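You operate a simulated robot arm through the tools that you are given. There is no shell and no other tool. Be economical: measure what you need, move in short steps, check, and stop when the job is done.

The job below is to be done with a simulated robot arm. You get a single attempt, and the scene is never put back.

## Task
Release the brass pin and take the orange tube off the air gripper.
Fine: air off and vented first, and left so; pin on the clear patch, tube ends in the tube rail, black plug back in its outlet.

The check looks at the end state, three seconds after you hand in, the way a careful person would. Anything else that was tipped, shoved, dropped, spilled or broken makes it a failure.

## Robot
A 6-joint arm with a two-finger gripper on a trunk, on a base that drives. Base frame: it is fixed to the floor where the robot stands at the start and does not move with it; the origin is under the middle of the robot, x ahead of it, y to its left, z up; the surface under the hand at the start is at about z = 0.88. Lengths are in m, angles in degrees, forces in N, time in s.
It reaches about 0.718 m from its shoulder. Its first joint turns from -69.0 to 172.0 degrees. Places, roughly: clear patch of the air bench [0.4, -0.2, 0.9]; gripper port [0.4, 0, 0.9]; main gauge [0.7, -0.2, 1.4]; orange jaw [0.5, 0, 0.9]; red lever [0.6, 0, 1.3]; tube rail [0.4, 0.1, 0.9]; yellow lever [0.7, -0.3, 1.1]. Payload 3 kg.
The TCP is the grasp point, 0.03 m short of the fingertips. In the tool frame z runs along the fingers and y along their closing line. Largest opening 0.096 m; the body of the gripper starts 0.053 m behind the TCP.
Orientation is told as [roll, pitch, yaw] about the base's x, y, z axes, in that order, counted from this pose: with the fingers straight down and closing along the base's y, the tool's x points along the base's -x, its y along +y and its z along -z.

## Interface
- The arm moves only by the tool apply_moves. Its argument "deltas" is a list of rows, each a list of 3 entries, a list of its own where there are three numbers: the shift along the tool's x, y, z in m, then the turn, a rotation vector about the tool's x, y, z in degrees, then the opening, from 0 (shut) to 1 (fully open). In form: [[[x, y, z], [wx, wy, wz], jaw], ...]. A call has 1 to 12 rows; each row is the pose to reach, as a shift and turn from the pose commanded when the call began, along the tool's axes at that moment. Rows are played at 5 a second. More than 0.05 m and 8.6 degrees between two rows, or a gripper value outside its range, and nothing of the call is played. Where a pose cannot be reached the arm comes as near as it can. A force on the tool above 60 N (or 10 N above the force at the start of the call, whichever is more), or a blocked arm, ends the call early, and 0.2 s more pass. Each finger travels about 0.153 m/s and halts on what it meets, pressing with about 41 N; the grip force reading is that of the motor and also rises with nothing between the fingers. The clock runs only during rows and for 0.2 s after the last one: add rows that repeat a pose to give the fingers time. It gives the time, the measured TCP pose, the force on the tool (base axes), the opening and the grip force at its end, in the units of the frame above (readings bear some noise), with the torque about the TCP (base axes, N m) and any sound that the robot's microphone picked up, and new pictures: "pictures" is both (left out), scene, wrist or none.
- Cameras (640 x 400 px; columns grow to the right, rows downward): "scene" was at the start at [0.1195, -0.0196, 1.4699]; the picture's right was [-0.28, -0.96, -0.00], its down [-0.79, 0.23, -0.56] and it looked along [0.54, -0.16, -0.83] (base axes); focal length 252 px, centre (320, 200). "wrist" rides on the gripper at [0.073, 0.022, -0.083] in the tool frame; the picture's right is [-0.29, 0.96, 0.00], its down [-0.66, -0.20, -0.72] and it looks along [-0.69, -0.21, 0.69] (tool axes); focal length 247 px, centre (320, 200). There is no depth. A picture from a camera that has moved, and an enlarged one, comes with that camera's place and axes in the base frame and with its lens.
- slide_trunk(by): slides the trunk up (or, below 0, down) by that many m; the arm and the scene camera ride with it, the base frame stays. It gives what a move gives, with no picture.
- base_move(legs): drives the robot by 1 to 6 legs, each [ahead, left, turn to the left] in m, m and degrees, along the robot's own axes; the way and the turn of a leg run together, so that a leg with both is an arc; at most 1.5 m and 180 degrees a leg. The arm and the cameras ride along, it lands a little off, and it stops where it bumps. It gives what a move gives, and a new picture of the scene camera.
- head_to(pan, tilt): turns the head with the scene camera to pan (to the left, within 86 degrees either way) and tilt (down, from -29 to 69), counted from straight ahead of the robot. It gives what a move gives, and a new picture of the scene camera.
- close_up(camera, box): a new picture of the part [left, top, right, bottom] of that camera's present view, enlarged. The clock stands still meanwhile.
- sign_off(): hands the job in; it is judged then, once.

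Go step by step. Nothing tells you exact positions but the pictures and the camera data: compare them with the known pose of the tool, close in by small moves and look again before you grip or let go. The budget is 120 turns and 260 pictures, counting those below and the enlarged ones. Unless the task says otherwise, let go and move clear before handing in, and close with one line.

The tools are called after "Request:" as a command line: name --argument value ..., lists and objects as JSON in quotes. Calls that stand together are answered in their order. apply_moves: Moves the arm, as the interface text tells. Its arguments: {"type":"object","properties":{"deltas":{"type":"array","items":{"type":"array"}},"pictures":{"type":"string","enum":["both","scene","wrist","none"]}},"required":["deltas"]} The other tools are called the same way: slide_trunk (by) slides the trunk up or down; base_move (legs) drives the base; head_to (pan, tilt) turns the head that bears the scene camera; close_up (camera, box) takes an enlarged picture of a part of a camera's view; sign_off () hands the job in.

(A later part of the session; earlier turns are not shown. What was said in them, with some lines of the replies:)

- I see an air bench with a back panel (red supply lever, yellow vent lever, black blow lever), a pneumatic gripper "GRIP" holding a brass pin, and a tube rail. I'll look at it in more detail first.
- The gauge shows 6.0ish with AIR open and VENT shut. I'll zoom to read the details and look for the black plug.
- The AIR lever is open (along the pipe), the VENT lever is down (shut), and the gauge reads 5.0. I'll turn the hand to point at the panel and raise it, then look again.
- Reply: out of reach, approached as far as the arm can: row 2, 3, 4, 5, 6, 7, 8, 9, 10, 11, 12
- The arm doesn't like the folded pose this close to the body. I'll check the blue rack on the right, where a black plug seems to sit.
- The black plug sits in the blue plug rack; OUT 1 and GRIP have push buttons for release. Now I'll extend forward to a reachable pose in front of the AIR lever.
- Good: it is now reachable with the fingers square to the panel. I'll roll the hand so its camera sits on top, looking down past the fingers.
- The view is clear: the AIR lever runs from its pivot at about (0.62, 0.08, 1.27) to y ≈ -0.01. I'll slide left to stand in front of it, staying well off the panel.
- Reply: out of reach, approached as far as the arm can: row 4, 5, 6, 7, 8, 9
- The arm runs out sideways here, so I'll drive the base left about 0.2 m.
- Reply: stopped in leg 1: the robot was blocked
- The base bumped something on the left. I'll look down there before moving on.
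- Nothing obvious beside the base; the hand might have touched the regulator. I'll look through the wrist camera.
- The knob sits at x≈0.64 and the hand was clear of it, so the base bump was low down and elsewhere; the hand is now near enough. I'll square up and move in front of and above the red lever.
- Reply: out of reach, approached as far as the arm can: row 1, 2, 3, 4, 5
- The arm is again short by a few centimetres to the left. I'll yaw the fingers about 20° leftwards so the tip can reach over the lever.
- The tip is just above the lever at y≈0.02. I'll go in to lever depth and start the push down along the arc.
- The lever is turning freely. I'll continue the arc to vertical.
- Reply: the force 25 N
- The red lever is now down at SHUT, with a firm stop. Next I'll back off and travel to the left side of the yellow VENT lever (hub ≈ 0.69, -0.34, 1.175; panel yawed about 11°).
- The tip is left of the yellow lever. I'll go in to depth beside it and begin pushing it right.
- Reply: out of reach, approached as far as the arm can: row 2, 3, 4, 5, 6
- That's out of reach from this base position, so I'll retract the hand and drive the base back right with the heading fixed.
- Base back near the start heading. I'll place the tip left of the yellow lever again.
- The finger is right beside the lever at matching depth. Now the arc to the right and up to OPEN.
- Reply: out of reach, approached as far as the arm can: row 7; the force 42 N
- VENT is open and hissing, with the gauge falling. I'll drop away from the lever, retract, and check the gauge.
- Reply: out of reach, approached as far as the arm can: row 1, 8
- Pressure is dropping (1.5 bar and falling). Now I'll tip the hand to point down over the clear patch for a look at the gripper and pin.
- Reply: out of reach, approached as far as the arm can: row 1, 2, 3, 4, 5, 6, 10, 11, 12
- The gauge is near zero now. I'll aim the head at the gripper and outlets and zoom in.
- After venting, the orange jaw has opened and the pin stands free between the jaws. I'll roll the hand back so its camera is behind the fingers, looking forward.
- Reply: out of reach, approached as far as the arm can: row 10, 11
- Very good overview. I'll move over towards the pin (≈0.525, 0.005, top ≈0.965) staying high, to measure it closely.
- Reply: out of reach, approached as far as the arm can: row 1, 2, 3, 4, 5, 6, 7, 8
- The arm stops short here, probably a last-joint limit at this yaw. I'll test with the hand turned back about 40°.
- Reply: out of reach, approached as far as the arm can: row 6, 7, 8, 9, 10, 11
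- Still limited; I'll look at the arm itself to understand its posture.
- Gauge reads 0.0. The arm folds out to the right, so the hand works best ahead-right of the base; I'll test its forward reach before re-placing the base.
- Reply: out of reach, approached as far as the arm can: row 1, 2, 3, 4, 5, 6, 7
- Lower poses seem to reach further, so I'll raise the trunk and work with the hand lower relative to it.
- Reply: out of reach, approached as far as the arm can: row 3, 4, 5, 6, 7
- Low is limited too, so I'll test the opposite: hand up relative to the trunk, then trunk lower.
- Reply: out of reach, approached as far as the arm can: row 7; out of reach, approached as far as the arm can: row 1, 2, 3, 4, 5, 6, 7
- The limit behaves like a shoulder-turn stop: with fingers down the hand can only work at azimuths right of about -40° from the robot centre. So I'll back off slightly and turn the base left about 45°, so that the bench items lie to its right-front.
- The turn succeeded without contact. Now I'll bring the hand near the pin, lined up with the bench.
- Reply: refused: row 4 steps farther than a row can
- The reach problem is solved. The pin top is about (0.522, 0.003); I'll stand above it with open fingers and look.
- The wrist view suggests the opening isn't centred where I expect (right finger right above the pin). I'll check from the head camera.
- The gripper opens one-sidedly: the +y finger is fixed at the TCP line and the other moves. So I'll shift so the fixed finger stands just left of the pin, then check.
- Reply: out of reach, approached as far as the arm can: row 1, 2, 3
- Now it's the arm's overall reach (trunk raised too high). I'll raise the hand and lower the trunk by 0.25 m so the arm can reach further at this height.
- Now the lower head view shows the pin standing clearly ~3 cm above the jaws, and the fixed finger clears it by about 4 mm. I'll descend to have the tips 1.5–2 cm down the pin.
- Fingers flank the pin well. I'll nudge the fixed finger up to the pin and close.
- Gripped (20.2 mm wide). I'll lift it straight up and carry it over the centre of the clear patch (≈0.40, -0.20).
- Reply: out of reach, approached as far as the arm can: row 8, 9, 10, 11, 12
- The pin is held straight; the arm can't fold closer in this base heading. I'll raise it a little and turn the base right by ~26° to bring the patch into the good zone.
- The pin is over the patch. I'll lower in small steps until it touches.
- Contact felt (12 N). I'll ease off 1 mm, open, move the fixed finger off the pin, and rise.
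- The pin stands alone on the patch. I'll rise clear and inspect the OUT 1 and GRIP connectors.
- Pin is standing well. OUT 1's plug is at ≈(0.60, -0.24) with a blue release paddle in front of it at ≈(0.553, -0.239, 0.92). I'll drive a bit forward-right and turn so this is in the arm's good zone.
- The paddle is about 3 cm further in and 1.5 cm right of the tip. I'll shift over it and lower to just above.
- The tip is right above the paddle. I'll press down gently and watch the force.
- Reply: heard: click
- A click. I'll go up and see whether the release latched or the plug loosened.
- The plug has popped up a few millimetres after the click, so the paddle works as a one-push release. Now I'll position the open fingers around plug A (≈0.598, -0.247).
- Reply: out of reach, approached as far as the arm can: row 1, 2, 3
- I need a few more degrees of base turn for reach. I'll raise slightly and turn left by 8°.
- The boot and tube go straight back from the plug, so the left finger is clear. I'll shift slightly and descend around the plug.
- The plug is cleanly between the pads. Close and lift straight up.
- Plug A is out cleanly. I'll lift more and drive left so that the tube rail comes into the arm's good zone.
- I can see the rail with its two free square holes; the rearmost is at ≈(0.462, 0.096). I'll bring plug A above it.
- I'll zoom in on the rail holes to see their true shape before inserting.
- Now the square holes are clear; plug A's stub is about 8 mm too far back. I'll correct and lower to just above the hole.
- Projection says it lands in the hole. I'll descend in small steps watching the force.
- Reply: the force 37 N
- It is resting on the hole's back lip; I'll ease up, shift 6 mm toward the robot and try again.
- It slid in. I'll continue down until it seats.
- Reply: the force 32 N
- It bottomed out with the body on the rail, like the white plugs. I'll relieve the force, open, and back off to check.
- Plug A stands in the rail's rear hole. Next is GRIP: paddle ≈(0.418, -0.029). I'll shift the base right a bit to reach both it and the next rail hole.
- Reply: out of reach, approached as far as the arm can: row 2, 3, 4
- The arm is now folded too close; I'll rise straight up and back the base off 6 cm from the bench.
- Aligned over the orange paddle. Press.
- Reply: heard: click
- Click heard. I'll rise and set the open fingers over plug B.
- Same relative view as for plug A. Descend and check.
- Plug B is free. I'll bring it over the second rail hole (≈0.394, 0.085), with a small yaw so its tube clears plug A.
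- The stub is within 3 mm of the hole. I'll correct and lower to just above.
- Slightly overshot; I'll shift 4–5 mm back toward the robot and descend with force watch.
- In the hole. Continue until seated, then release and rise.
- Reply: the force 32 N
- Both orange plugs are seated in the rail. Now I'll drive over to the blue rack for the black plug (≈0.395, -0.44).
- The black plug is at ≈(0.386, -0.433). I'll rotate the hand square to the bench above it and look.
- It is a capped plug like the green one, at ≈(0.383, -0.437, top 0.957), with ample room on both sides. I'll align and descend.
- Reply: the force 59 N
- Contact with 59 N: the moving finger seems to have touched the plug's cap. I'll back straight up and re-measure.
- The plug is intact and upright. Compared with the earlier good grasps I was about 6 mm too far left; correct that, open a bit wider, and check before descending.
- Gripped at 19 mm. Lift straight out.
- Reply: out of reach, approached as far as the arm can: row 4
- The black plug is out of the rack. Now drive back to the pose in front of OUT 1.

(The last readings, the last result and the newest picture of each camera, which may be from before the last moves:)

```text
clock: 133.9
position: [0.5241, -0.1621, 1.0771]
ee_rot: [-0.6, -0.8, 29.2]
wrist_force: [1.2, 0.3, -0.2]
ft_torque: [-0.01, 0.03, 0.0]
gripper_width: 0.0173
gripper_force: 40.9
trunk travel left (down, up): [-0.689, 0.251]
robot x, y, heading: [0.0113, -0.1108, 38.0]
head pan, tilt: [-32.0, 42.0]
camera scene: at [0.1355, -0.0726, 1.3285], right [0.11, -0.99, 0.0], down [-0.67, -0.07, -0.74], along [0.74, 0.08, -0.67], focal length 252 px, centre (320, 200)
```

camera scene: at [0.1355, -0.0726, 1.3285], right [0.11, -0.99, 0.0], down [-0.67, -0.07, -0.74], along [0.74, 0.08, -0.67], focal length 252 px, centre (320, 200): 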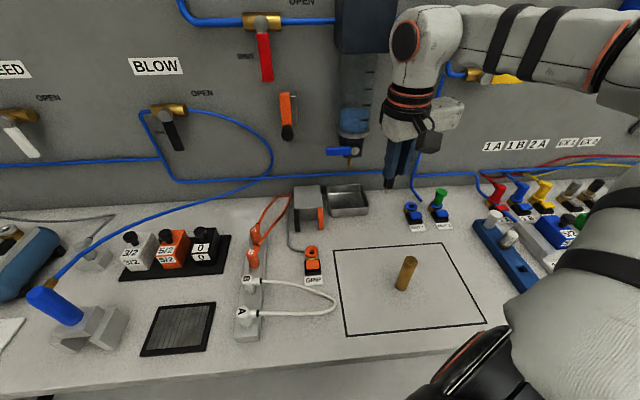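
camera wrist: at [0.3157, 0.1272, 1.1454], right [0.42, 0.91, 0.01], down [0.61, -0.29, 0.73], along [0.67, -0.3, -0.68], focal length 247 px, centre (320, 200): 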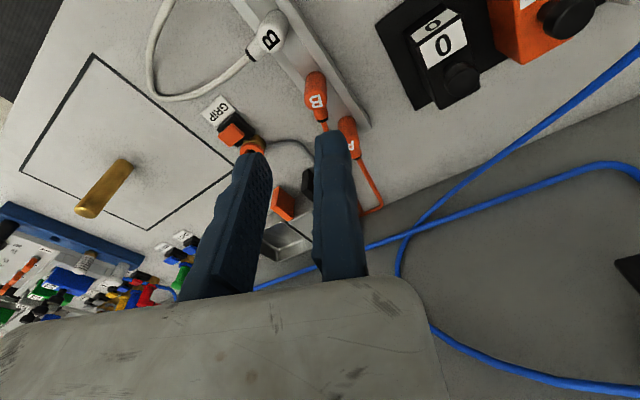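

Request:
apply_moves --deltas '[[[-0.008, -0.03, 0], [0, 0, 6], 0.1], [[-0.017, -0.06, 0], [0, 0, 12], 0.1], [[-0.0267, -0.0945, 0], [0, 0, 17.9], 0.1], [[-0.0267, -0.0945, 0.025], [0, 0, 17.9], 0.1], [[-0.0267, -0.0945, 0.045], [0, 0, 17.9], 0.1], [[-0.0267, -0.0945, 0.045], [0, 0, 17.9], 0.1]]' --pictures "none"

Request:
close_up --camera "wrist" --box '[240, 40, 400, 140]'

Request:
close_up --camera "scene" --box '[370, 150, 470, 240]'

```text
clock: 135.3
position: [0.5942, -0.2318, 1.0319]
ee_rot: [-0.2, -1.0, 11.2]
wrist_force: [-0.5, -0.3, -0.3]
ft_torque: [0.02, 0.02, -0.02]
gripper_width: 0.0177
gripper_force: 40.6
out of reach, approached as far as the arm can: row 3
trunk travel left (down, up): [-0.689, 0.251]
robot x, y, heading: [0.0139, -0.1107, 38.2]
head pan, tilt: [-32.0, 42.0]
```

```text
4.00 times, centred on (320, 90) of wrist
camera zoom: at [0.5162, -0.2239, 1.1142], right [0.1, 0.99, 0.0], down [0.67, -0.07, 0.74], along [0.73, -0.07, -0.68], focal length 988 px, centre (320, 640)
```

zoom: 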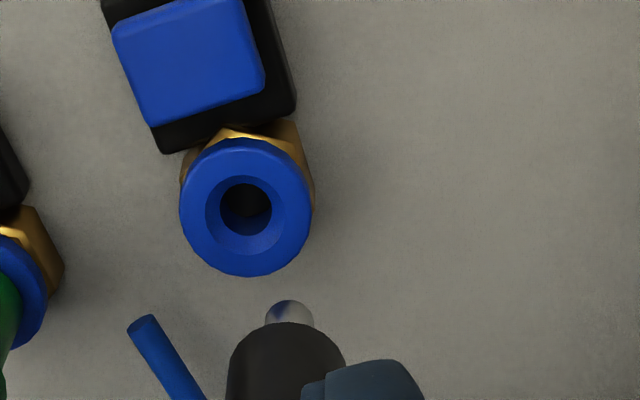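

```text
4.44 times, centred on (420, 195) of scene
camera zoom: at [0.1353, -0.0726, 1.3285], right [0.11, -0.99, 0.0], down [-0.67, -0.07, -0.74], along [0.74, 0.08, -0.67], focal length 1118 px, centre (-124, 222)
```

zoom: 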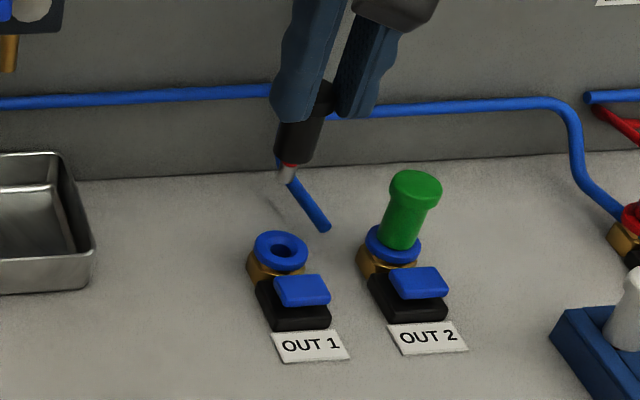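

The stub must go about 11 mm to the right. I'll correct and lower to just above the socket.

Request:
apply_moves --deltas '[[[-0.001, -0.006, 0], [0, 0, 0], 0.1], [[-0.001, -0.0114, 0], [0, 0, 0], 0.1], [[-0.001, -0.0114, 0.02], [0, 0, 0], 0.1], [[-0.001, -0.0114, 0.032], [0, 0, 0], 0.1]]' --pictures "none"

Request:
close_up --camera "wrist" --box '[260, 60, 380, 135]'

Request:
close_up --camera "scene" --box '[380, 180, 450, 240]'

```text
clock: 136.3
position: [0.5984, -0.2439, 1.0013]
ee_rot: [-0.4, -1.0, 11.3]
wrist_force: [0.4, 0.8, -0.8]
ft_torque: [-0.01, 0.0, -0.02]
gripper_width: 0.0174
gripper_force: 40.9
trunk travel left (down, up): [-0.689, 0.251]
robot x, y, heading: [0.0101, -0.1113, 37.9]
head pan, tilt: [-32.0, 42.0]
```

```text
5.33 times, centred on (320, 98) of wrist
camera zoom: at [0.5201, -0.2363, 1.0829], right [0.1, 0.99, 0.0], down [0.67, -0.07, 0.74], along [0.73, -0.07, -0.68], focal length 1317 px, centre (320, 747)
```

zoom: 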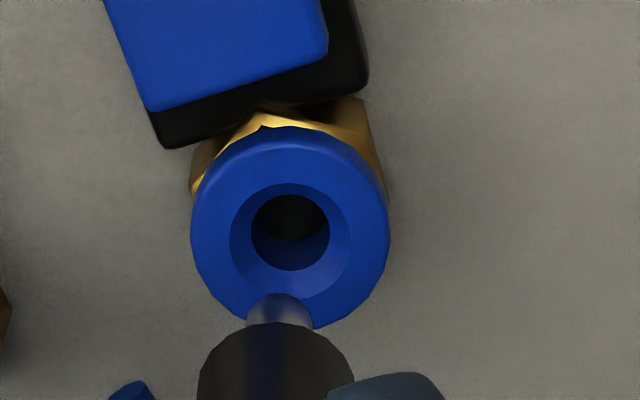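

```text
6.67 times, centred on (415, 210) of scene
camera zoom: at [0.1356, -0.0726, 1.3285], right [0.11, -0.99, 0.0], down [-0.67, -0.07, -0.74], along [0.74, 0.08, -0.67], focal length 1677 px, centre (-313, 133)
```

zoom: 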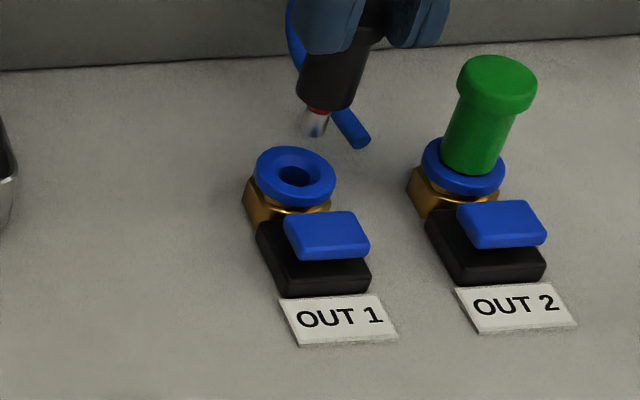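

Nearly coaxial; a 2 mm correction, then descend into the socket with force watch.

Request:
apply_moves --deltas '[[[-0.002, 0, 0], [0, 0, 0], 0.1], [[-0.002, 0, 0.01], [0, 0, 0], 0.1], [[-0.002, 0, 0.018], [0, 0, 0], 0.1]]' --pictures "none"

Request:
close_up --camera "wrist" --box '[260, 60, 380, 135]'

Request:
close_up --camera "scene" --box '[380, 180, 450, 240]'

```text
clock: 137.1
position: [0.5995, -0.2449, 0.9836]
ee_rot: [-0.2, -1.1, 11.3]
wrist_force: [-0.3, -0.3, 0.6]
ft_torque: [-0.04, 0.01, -0.02]
gripper_width: 0.0175
gripper_force: 41.1
trunk travel left (down, up): [-0.689, 0.251]
robot x, y, heading: [0.0126, -0.1144, 38.1]
head pan, tilt: [-32.0, 42.0]
```

```text
5.33 times, centred on (320, 98) of wrist
camera zoom: at [0.5215, -0.2363, 1.0653], right [0.1, 0.99, 0.0], down [0.67, -0.07, 0.73], along [0.73, -0.07, -0.68], focal length 1317 px, centre (320, 747)
```

zoom: 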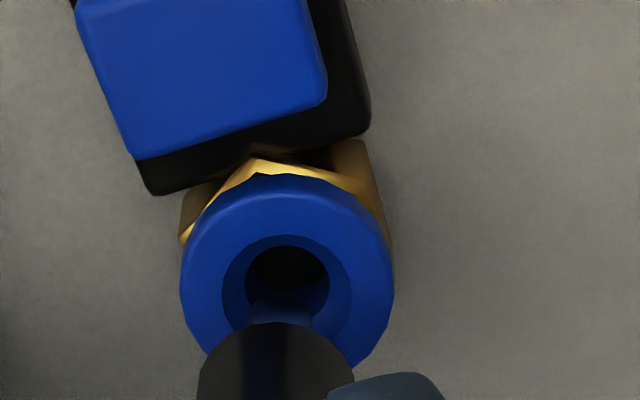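

```text
6.67 times, centred on (415, 210) of scene
camera zoom: at [0.1357, -0.0727, 1.3285], right [0.11, -0.99, 0.0], down [-0.67, -0.07, -0.74], along [0.74, 0.08, -0.67], focal length 1677 px, centre (-313, 133)
```

zoom: 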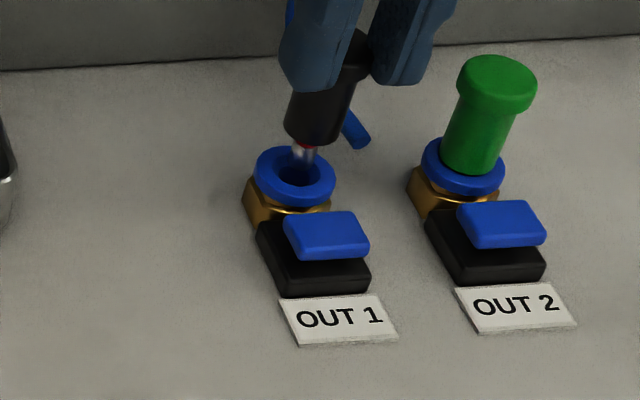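

Very near; a small correction (2 mm back, 1.5 mm left), then continue gently.

Request:
apply_moves --deltas '[[[0.002, 0.0017, 0], [0, 0, 0], 0.1], [[0.002, 0.0017, 0.004], [0, 0, 0], 0.1], [[0.002, 0.0017, 0.008], [0, 0, 0], 0.1]]' --pictures "none"

Request:
close_up --camera "wrist" --box '[260, 60, 380, 135]'

Request:
close_up --camera "scene" --box '[380, 180, 450, 240]'

```text
clock: 137.9
position: [0.599, -0.2414, 0.9757]
ee_rot: [-0.3, -1.0, 11.2]
wrist_force: [-0.4, 0.1, -0.1]
ft_torque: [0.02, -0.03, -0.02]
gripper_width: 0.0175
gripper_force: 41.0
trunk travel left (down, up): [-0.689, 0.251]
robot x, y, heading: [0.0123, -0.1158, 38.1]
head pan, tilt: [-32.0, 42.0]
```

```text
5.33 times, centred on (320, 98) of wrist
camera zoom: at [0.5198, -0.2339, 1.0574], right [0.1, 0.99, 0.0], down [0.67, -0.07, 0.74], along [0.73, -0.07, -0.68], focal length 1317 px, centre (320, 747)
```

zoom: 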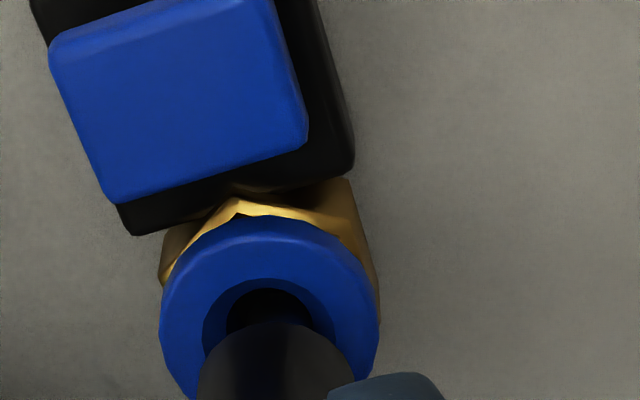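

```text
6.67 times, centred on (415, 210) of scene
camera zoom: at [0.1356, -0.0726, 1.3285], right [0.11, -0.99, 0.0], down [-0.67, -0.07, -0.74], along [0.74, 0.08, -0.67], focal length 1677 px, centre (-313, 133)
```

zoom: 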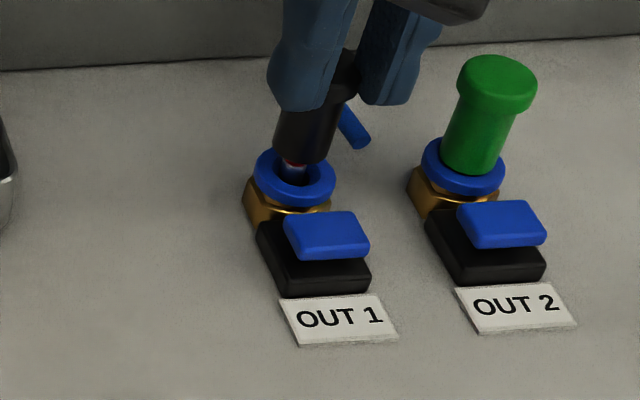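

Request:
apply_moves --deltas '[[[0, 0, 0.004], [0, 0, 0], 0.1], [[0, 0, 0.008], [0, 0, 0], 0.1], [[0, 0, 0.012], [0, 0, 0], 0.1]]' --pictures "none"

Request:
close_up --camera "scene" --box '[380, 180, 450, 240]'

```text
clock: 138.7
position: [0.5968, -0.2408, 0.9656]
ee_rot: [-0.4, -1.3, 11.2]
wrist_force: [3.2, -2.0, 16.7]
ft_torque: [-0.25, -0.36, 0.0]
gripper_width: 0.0172
gripper_force: 41.2
trunk travel left (down, up): [-0.689, 0.251]
robot x, y, heading: [0.0099, -0.1138, 38.0]
head pan, tilt: [-32.0, 42.0]
```

```text
6.67 times, centred on (415, 210) of scene
camera zoom: at [0.1329, -0.0725, 1.3291], right [0.11, -0.99, 0.0], down [-0.66, -0.07, -0.74], along [0.74, 0.08, -0.67], focal length 1677 px, centre (-313, 133)
```

zoom: 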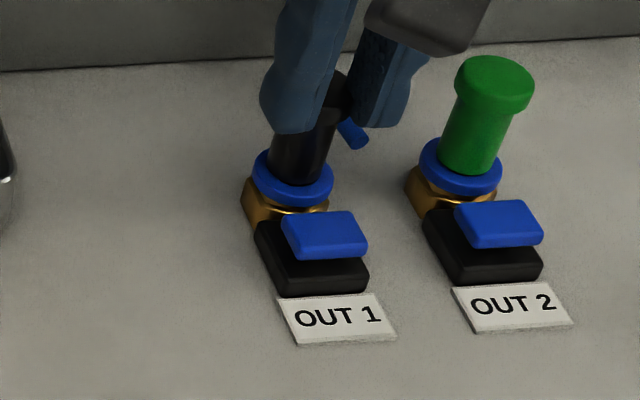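

The body is at the collar with 17 N. I'll push further for the latch.

Request:
apply_moves --deltas '[[[0, 0, 0.003], [0, 0, 0], 0.1], [[0, 0, 0.006], [0, 0, 0], 0.1], [[0, 0, 0.009], [0, 0, 0], 0.1]]' --pictures "none"

Request:
close_up --camera "scene" --box '[380, 180, 450, 240]'

```text
clock: 139.5
position: [0.593, -0.2422, 0.9584]
ee_rot: [-0.4, -1.3, 11.3]
wrist_force: [-1.6, -5.2, 32.8]
ft_torque: [-0.58, -0.41, -0.15]
gripper_width: 0.0172
gripper_force: 41.5
trunk travel left (down, up): [-0.689, 0.251]
robot x, y, heading: [0.0079, -0.1092, 38.3]
head pan, tilt: [-32.0, 42.0]
```

```text
6.67 times, centred on (415, 210) of scene
camera zoom: at [0.1277, -0.0726, 1.3294], right [0.11, -0.99, 0.0], down [-0.66, -0.07, -0.75], along [0.74, 0.08, -0.66], focal length 1677 px, centre (-313, 133)
```

zoom: 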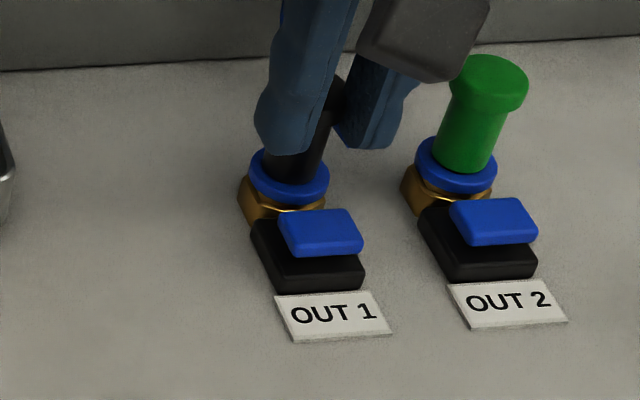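

The fingers slid on the plug. I'll release, rise and look, then push on top of the cap with closed fingers.

Request:
apply_moves --deltas '[[[0, 0, -0.003], [0, 0, 0], 0.1], [[0, 0, -0.003], [0, 0, 0], 0.22], [[0, 0, -0.003], [0, 0, 0], 0.32], [[0, 0.004, -0.003], [0, 0, 0], 0.36], [[0, 0.004, -0.03], [0, 0, 0], 0.36], [[0, 0.004, -0.07], [0, 0, 0], 0.36], [[0.03, 0.004, -0.07], [0, 0, 0], 0.36]]' --pictures "none"

Request:
close_up --camera "scene" --box '[380, 180, 450, 240]'

Request:
close_up --camera "wrist" --box '[200, 40, 440, 190]'

```text
clock: 141.1
position: [0.5675, -0.2464, 1.025]
ee_rot: [-0.1, -1.2, 11.3]
wrist_force: [0.2, -1.3, -0.7]
ft_torque: [0.05, 0.0, 0.01]
gripper_width: 0.0347
gripper_force: 0.0
trunk travel left (down, up): [-0.689, 0.251]
robot x, y, heading: [0.009, -0.1134, 38.1]
head pan, tilt: [-32.0, 42.0]
```

```text
6.67 times, centred on (415, 210) of scene
camera zoom: at [0.1348, -0.0752, 1.3286], right [0.11, -0.99, 0.0], down [-0.67, -0.07, -0.74], along [0.74, 0.08, -0.67], focal length 1677 px, centre (-313, 133)
```

zoom: 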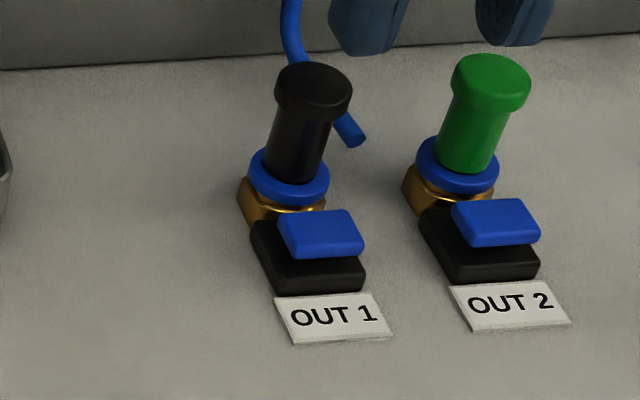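

```text
2.67 times, centred on (320, 115) of wrist
camera zoom: at [0.4882, -0.2393, 1.1075], right [0.1, 0.99, 0.0], down [0.67, -0.07, 0.74], along [0.73, -0.07, -0.68], focal length 659 px, centre (320, 427)
```

zoom: 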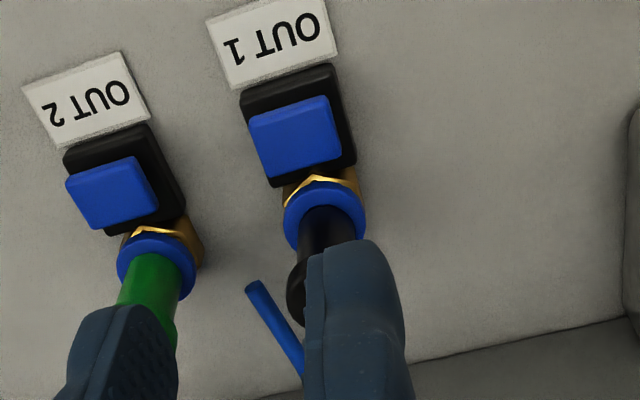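

It protrudes a few millimetres more than the green one. I'll close the fingers, centre them on the cap and press.

Request:
apply_moves --deltas '[[[-0.016, -0.003, 0], [0, 0, 0], 0.1], [[-0.0318, -0.0064, 0], [0, 0, 0], 0], [[-0.0318, -0.0064, 0.015], [0, 0, 0], 0]]' --pictures "none"

Request:
close_up --camera "scene" --box '[380, 170, 450, 230]'

Request:
close_up --camera "wrist" --box '[240, 60, 400, 160]'

```text
clock: 141.9
position: [0.599, -0.2431, 1.0093]
ee_rot: [-0.3, -0.9, 11.3]
wrist_force: [0.3, -0.5, 0.1]
ft_torque: [0.02, 0.01, 0.02]
gripper_width: 0.0
gripper_force: 33.7
trunk travel left (down, up): [-0.689, 0.251]
robot x, y, heading: [0.0135, -0.1114, 38.1]
head pan, tilt: [-32.0, 42.0]
```

```text
6.67 times, centred on (415, 200) of scene
camera zoom: at [0.1358, -0.0731, 1.3285], right [0.11, -0.99, 0.0], down [-0.67, -0.07, -0.74], along [0.74, 0.08, -0.67], focal length 1677 px, centre (-313, 200)
```

zoom: 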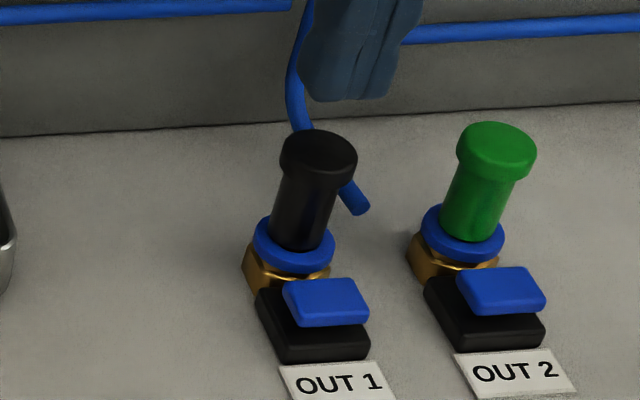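

```text
4.00 times, centred on (320, 110) of wrist
camera zoom: at [0.5209, -0.2367, 1.0904], right [0.1, 0.99, 0.0], down [0.67, -0.07, 0.74], along [0.73, -0.07, -0.68], focal length 988 px, centre (320, 560)
```

zoom: 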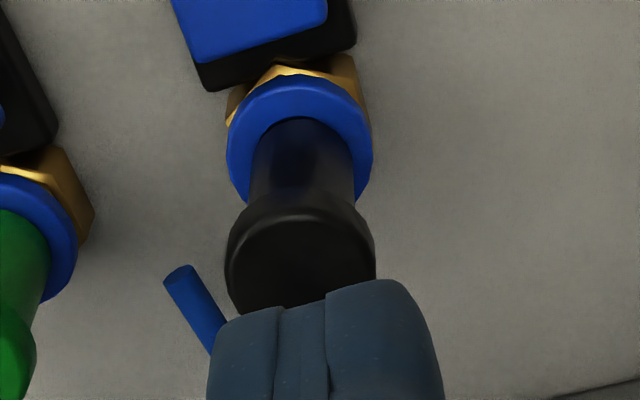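

Request:
apply_moves --deltas '[[[0, -0.0045, 0], [0, 0, 0], 0], [[0, -0.0045, 0.018], [0, 0, 0], 0], [[0, -0.0045, 0.023], [0, 0, 0], 0], [[0, -0.0045, 0.027], [0, 0, 0], 0]]' --pictures "none"

Request:
close_up --camera "scene" --box '[380, 170, 450, 230]'

```text
clock: 142.9
position: [0.6018, -0.2479, 0.9812]
ee_rot: [-0.3, -1.0, 11.4]
wrist_force: [-0.6, -0.5, -0.3]
ft_torque: [-0.01, -0.01, -0.01]
gripper_width: 0.0
gripper_force: 33.1
trunk travel left (down, up): [-0.689, 0.251]
robot x, y, heading: [0.0118, -0.1114, 38.1]
head pan, tilt: [-32.0, 42.0]
```

```text
6.67 times, centred on (415, 200) of scene
camera zoom: at [0.1357, -0.0727, 1.3285], right [0.11, -0.99, 0.0], down [-0.67, -0.07, -0.74], along [0.74, 0.08, -0.67], focal length 1677 px, centre (-313, 200)
```

zoom: 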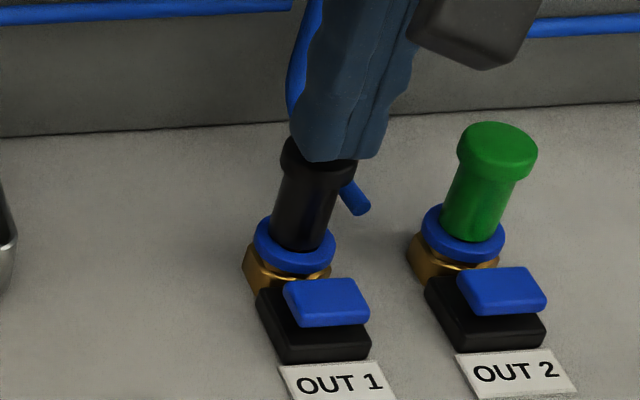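

Request:
close_up --camera "wrist" --box '[240, 60, 400, 160]'

Request:
apply_moves --deltas '[[[0, 0.002, 0.003], [0, 0, 0], 0], [[0, 0.002, 0.006], [0, 0, 0], 0]]' --pictures "none"

```text
4.00 times, centred on (320, 110) of wrist
camera zoom: at [0.5229, -0.2409, 1.0631], right [0.1, 0.99, 0.0], down [0.67, -0.07, 0.74], along [0.73, -0.07, -0.68], focal length 988 px, centre (320, 560)
```

zoom: 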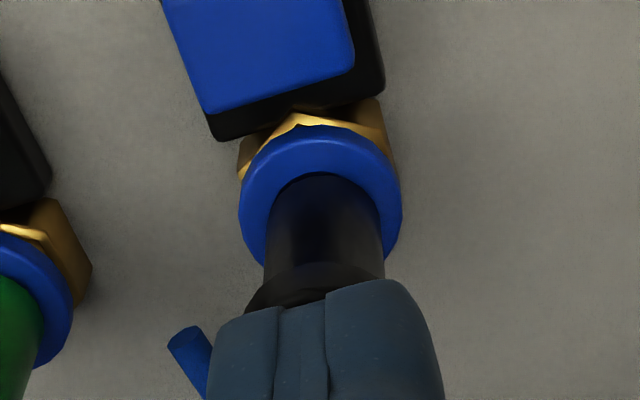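

```text
clock: 143.5
position: [0.601, -0.2472, 0.9772]
ee_rot: [-0.3, -0.9, 11.3]
wrist_force: [0.2, 0.1, -0.7]
ft_torque: [-0.01, -0.04, -0.01]
gripper_width: 0.0
gripper_force: 33.3
trunk travel left (down, up): [-0.689, 0.251]
robot x, y, heading: [0.0145, -0.1142, 38.1]
head pan, tilt: [-32.0, 42.0]
```

Request:
apply_moves --deltas '[[[0, 0, 0.003], [0, 0, 0], 0], [[0, 0, 0.006], [0, 0, 0], 0], [[0, 0, 0.009], [0, 0, 0], 0]]' --pictures "none"

Request:
close_up --camera "scene" --box '[380, 170, 450, 230]'

```text
clock: 144.3
position: [0.5981, -0.2452, 0.9725]
ee_rot: [-0.4, -1.3, 11.3]
wrist_force: [-0.9, 1.9, 26.5]
ft_torque: [0.09, -0.22, 0.03]
gripper_width: 0.006
gripper_force: 32.9
trunk travel left (down, up): [-0.689, 0.251]
robot x, y, heading: [0.0133, -0.1103, 38.1]
head pan, tilt: [-32.0, 42.0]
```

```text
6.67 times, centred on (415, 200) of scene
camera zoom: at [0.1293, -0.0708, 1.3295], right [0.11, -0.99, 0.0], down [-0.66, -0.07, -0.75], along [0.74, 0.08, -0.67], focal length 1677 px, centre (-313, 200)
```

zoom: 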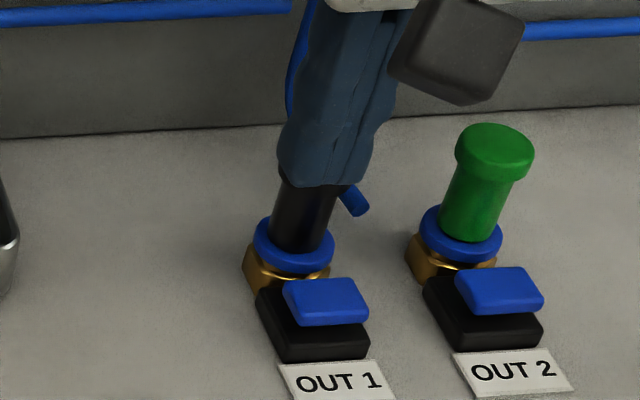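

Contact on the cap at 26 N. Push a bit more, listening for the latch.

Request:
apply_moves --deltas '[[[0, 0, 0.003], [0, 0, 0], 0], [[0, 0, 0.006], [0, 0, 0], 0], [[0, 0, 0.01], [0, 0, 0], 0]]' --pictures "none"

Request:
close_up --camera "scene" --box '[380, 170, 450, 230]'

```text
clock: 145.0
position: [0.5971, -0.2417, 0.972]
ee_rot: [-0.2, -2.3, 11.2]
wrist_force: [-3.0, 2.6, 45.8]
ft_torque: [0.07, -0.24, 0.02]
gripper_width: 0.0061
gripper_force: 33.2
trunk travel left (down, up): [-0.689, 0.251]
robot x, y, heading: [0.0133, -0.1117, 38.4]
head pan, tilt: [-32.0, 42.0]
stopped in row 3: the force on the tool passed its limit at 63 N (the readings are from after the stop); the commanded pose is now the measured one
```

```text
6.67 times, centred on (415, 200) of scene
camera zoom: at [0.1258, -0.0704, 1.3296], right [0.11, -0.99, 0.0], down [-0.66, -0.07, -0.75], along [0.74, 0.08, -0.66], focal length 1677 px, centre (-313, 200)
```

zoom: 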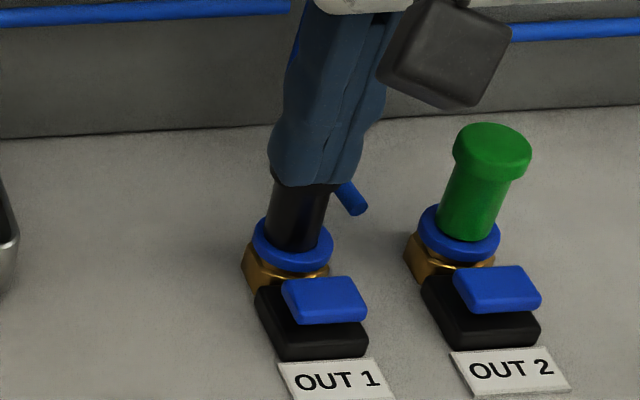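

63 N without any movement, so it is fully bottomed. I'll retreat and compare it with the green plug.

Request:
apply_moves --deltas '[[[0, 0, -0.03], [0, 0, 0], 0], [[0.02, 0, -0.07], [0, 0, 0], 0], [[0.05, 0, -0.1], [0, 0, 0], 0], [[0.05, 0.04, -0.1], [0, 0, 0], 0]]' --pictures "none"

Request:
close_up --camera "scene" --box '[395, 175, 445, 225]'

Request:
close_up --camera "wrist" --box '[160, 20, 400, 170]'

```text
clock: 146.0
position: [0.5387, -0.2133, 1.0629]
ee_rot: [-0.6, -1.4, 11.3]
wrist_force: [0.4, -0.4, -0.4]
ft_torque: [-0.07, -0.03, -0.01]
gripper_width: 0.0
gripper_force: 32.9
trunk travel left (down, up): [-0.689, 0.251]
robot x, y, heading: [0.0155, -0.1144, 38.2]
head pan, tilt: [-32.0, 42.0]
```

```text
8.00 times, centred on (420, 200) of scene
camera zoom: at [0.1341, -0.0684, 1.3284], right [0.11, -0.99, 0.0], down [-0.66, -0.08, -0.74], along [0.74, 0.08, -0.67], focal length 2013 px, centre (-480, 200)
```

zoom: 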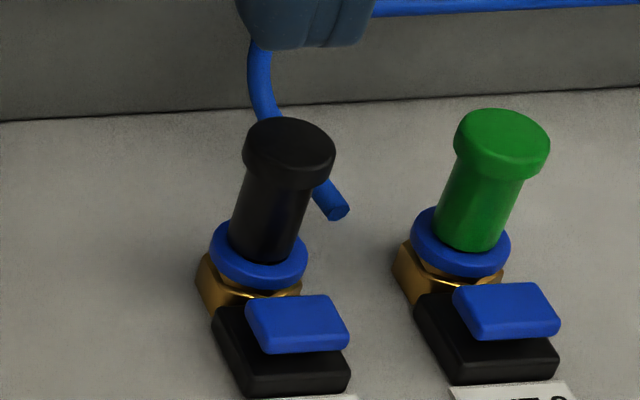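

```text
2.67 times, centred on (280, 95) of wrist
camera zoom: at [0.4614, -0.2072, 1.1441], right [0.1, 0.99, 0.0], down [0.67, -0.07, 0.74], along [0.74, -0.08, -0.67], focal length 659 px, centre (427, 480)
```

zoom: 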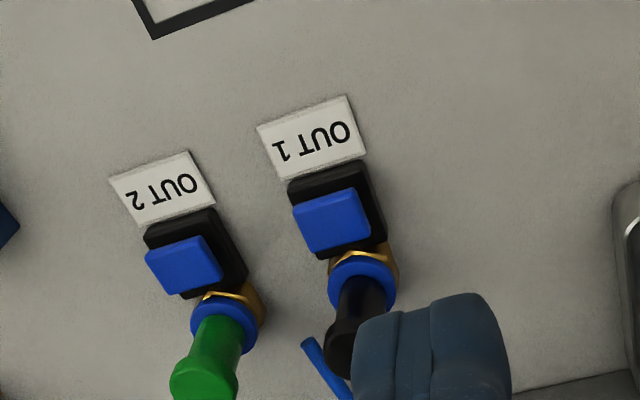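

The black plug sits exactly as deep as the green one. I'll clear the arm upward and do a final check of everything.

Request:
apply_moves --deltas '[[[0.02, 0, -0.04], [0, 0, 0], 0], [[0.03, 0.0, -0.08], [0, 0, 0], 0], [[0.03, 0.0, -0.11], [0, 0, 0], 0]]' --pictures "none"

Request:
head_to --pan -30 --tilt 20

Request:
head_to --pan -36 --tilt 50

Request:
close_up --camera "scene" --box '[200, 80, 480, 260]'

```text
clock: 146.8
position: [0.5129, -0.2247, 1.1726]
ee_rot: [-0.2, -1.3, 11.3]
wrist_force: [-0.9, -0.2, -0.2]
ft_torque: [0.0, 0.03, 0.02]
gripper_width: 0.0
gripper_force: 32.9
trunk travel left (down, up): [-0.689, 0.251]
robot x, y, heading: [0.0134, -0.1132, 38.4]
head pan, tilt: [-32.0, 42.0]
```

```text
clock: 147.7
position: [0.5141, -0.2242, 1.1712]
ee_rot: [-0.3, -1.5, 11.4]
wrist_force: [0.5, 0.3, 0.2]
ft_torque: [-0.02, 0.02, 0.0]
gripper_width: 0.0001
gripper_force: 32.8
trunk travel left (down, up): [-0.689, 0.251]
robot x, y, heading: [0.0106, -0.1111, 38.0]
head pan, tilt: [-30.0, 20.0]
camera scene: at [0.1444, -0.0684, 1.3628], right [0.14, -0.99, 0.0], down [-0.34, -0.05, -0.94], along [0.93, 0.13, -0.34], focal length 252 px, centre (320, 200)
```

scene: 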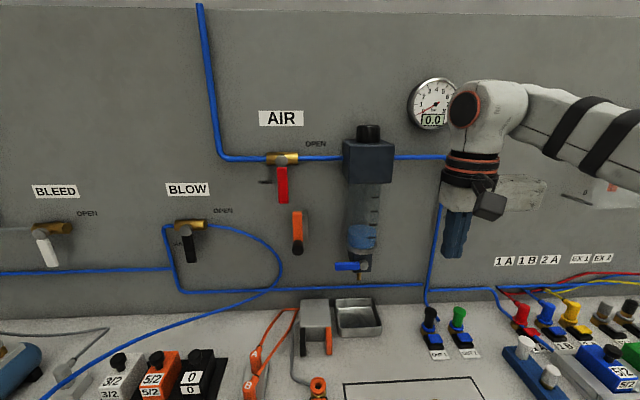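

```text
clock: 148.6
position: [0.5128, -0.2247, 1.1706]
ee_rot: [-0.3, -1.5, 11.3]
wrist_force: [0.2, -0.3, 0.1]
ft_torque: [-0.01, 0.02, -0.05]
gripper_width: 0.0
gripper_force: 32.7
trunk travel left (down, up): [-0.689, 0.251]
robot x, y, heading: [0.0121, -0.1132, 38.0]
head pan, tilt: [-36.0, 50.0]
camera scene: at [0.1293, -0.0787, 1.3173], right [0.04, -1.0, 0.0], down [-0.77, -0.03, -0.64], along [0.64, 0.03, -0.77], focal length 252 px, centre (320, 200)
```

scene: 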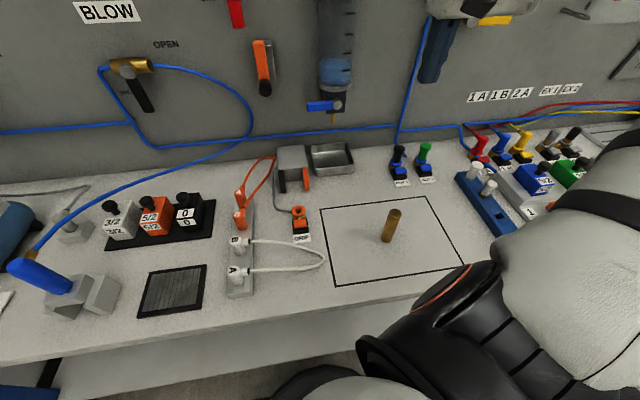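

```text
2.22 times, centred on (340, 170) of scene
camera zoom: at [0.1293, -0.0787, 1.3173], right [0.04, -1.0, 0.0], down [-0.77, -0.03, -0.64], along [0.64, 0.03, -0.77], focal length 559 px, centre (276, 267)
```

zoom: 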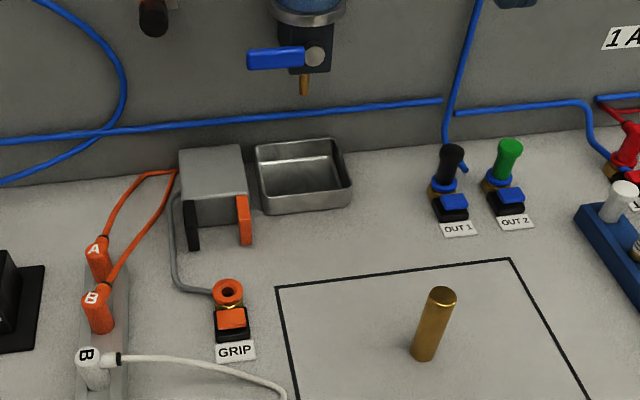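

Everything is in place: the gauge reads 0.0, AIR is shut, VENT is open, the pin stands on the patch, both orange ends are in the rail, and the black plug is in OUT 1. The hand is clear, so I'm handing in.

Request:
sign_off

```text
The job is handed in.
```

I released the brass pin and took the orange tube off the air gripper. AIR is shut, VENT is open and the gauge reads 0.0. The pin stands on the clear patch, both tube ends are in the tube rail, and the black plug is back in OUT 1. I heard no latch click from the black plug, but it took 63 N without moving and sits as deep as the green plug next to it.
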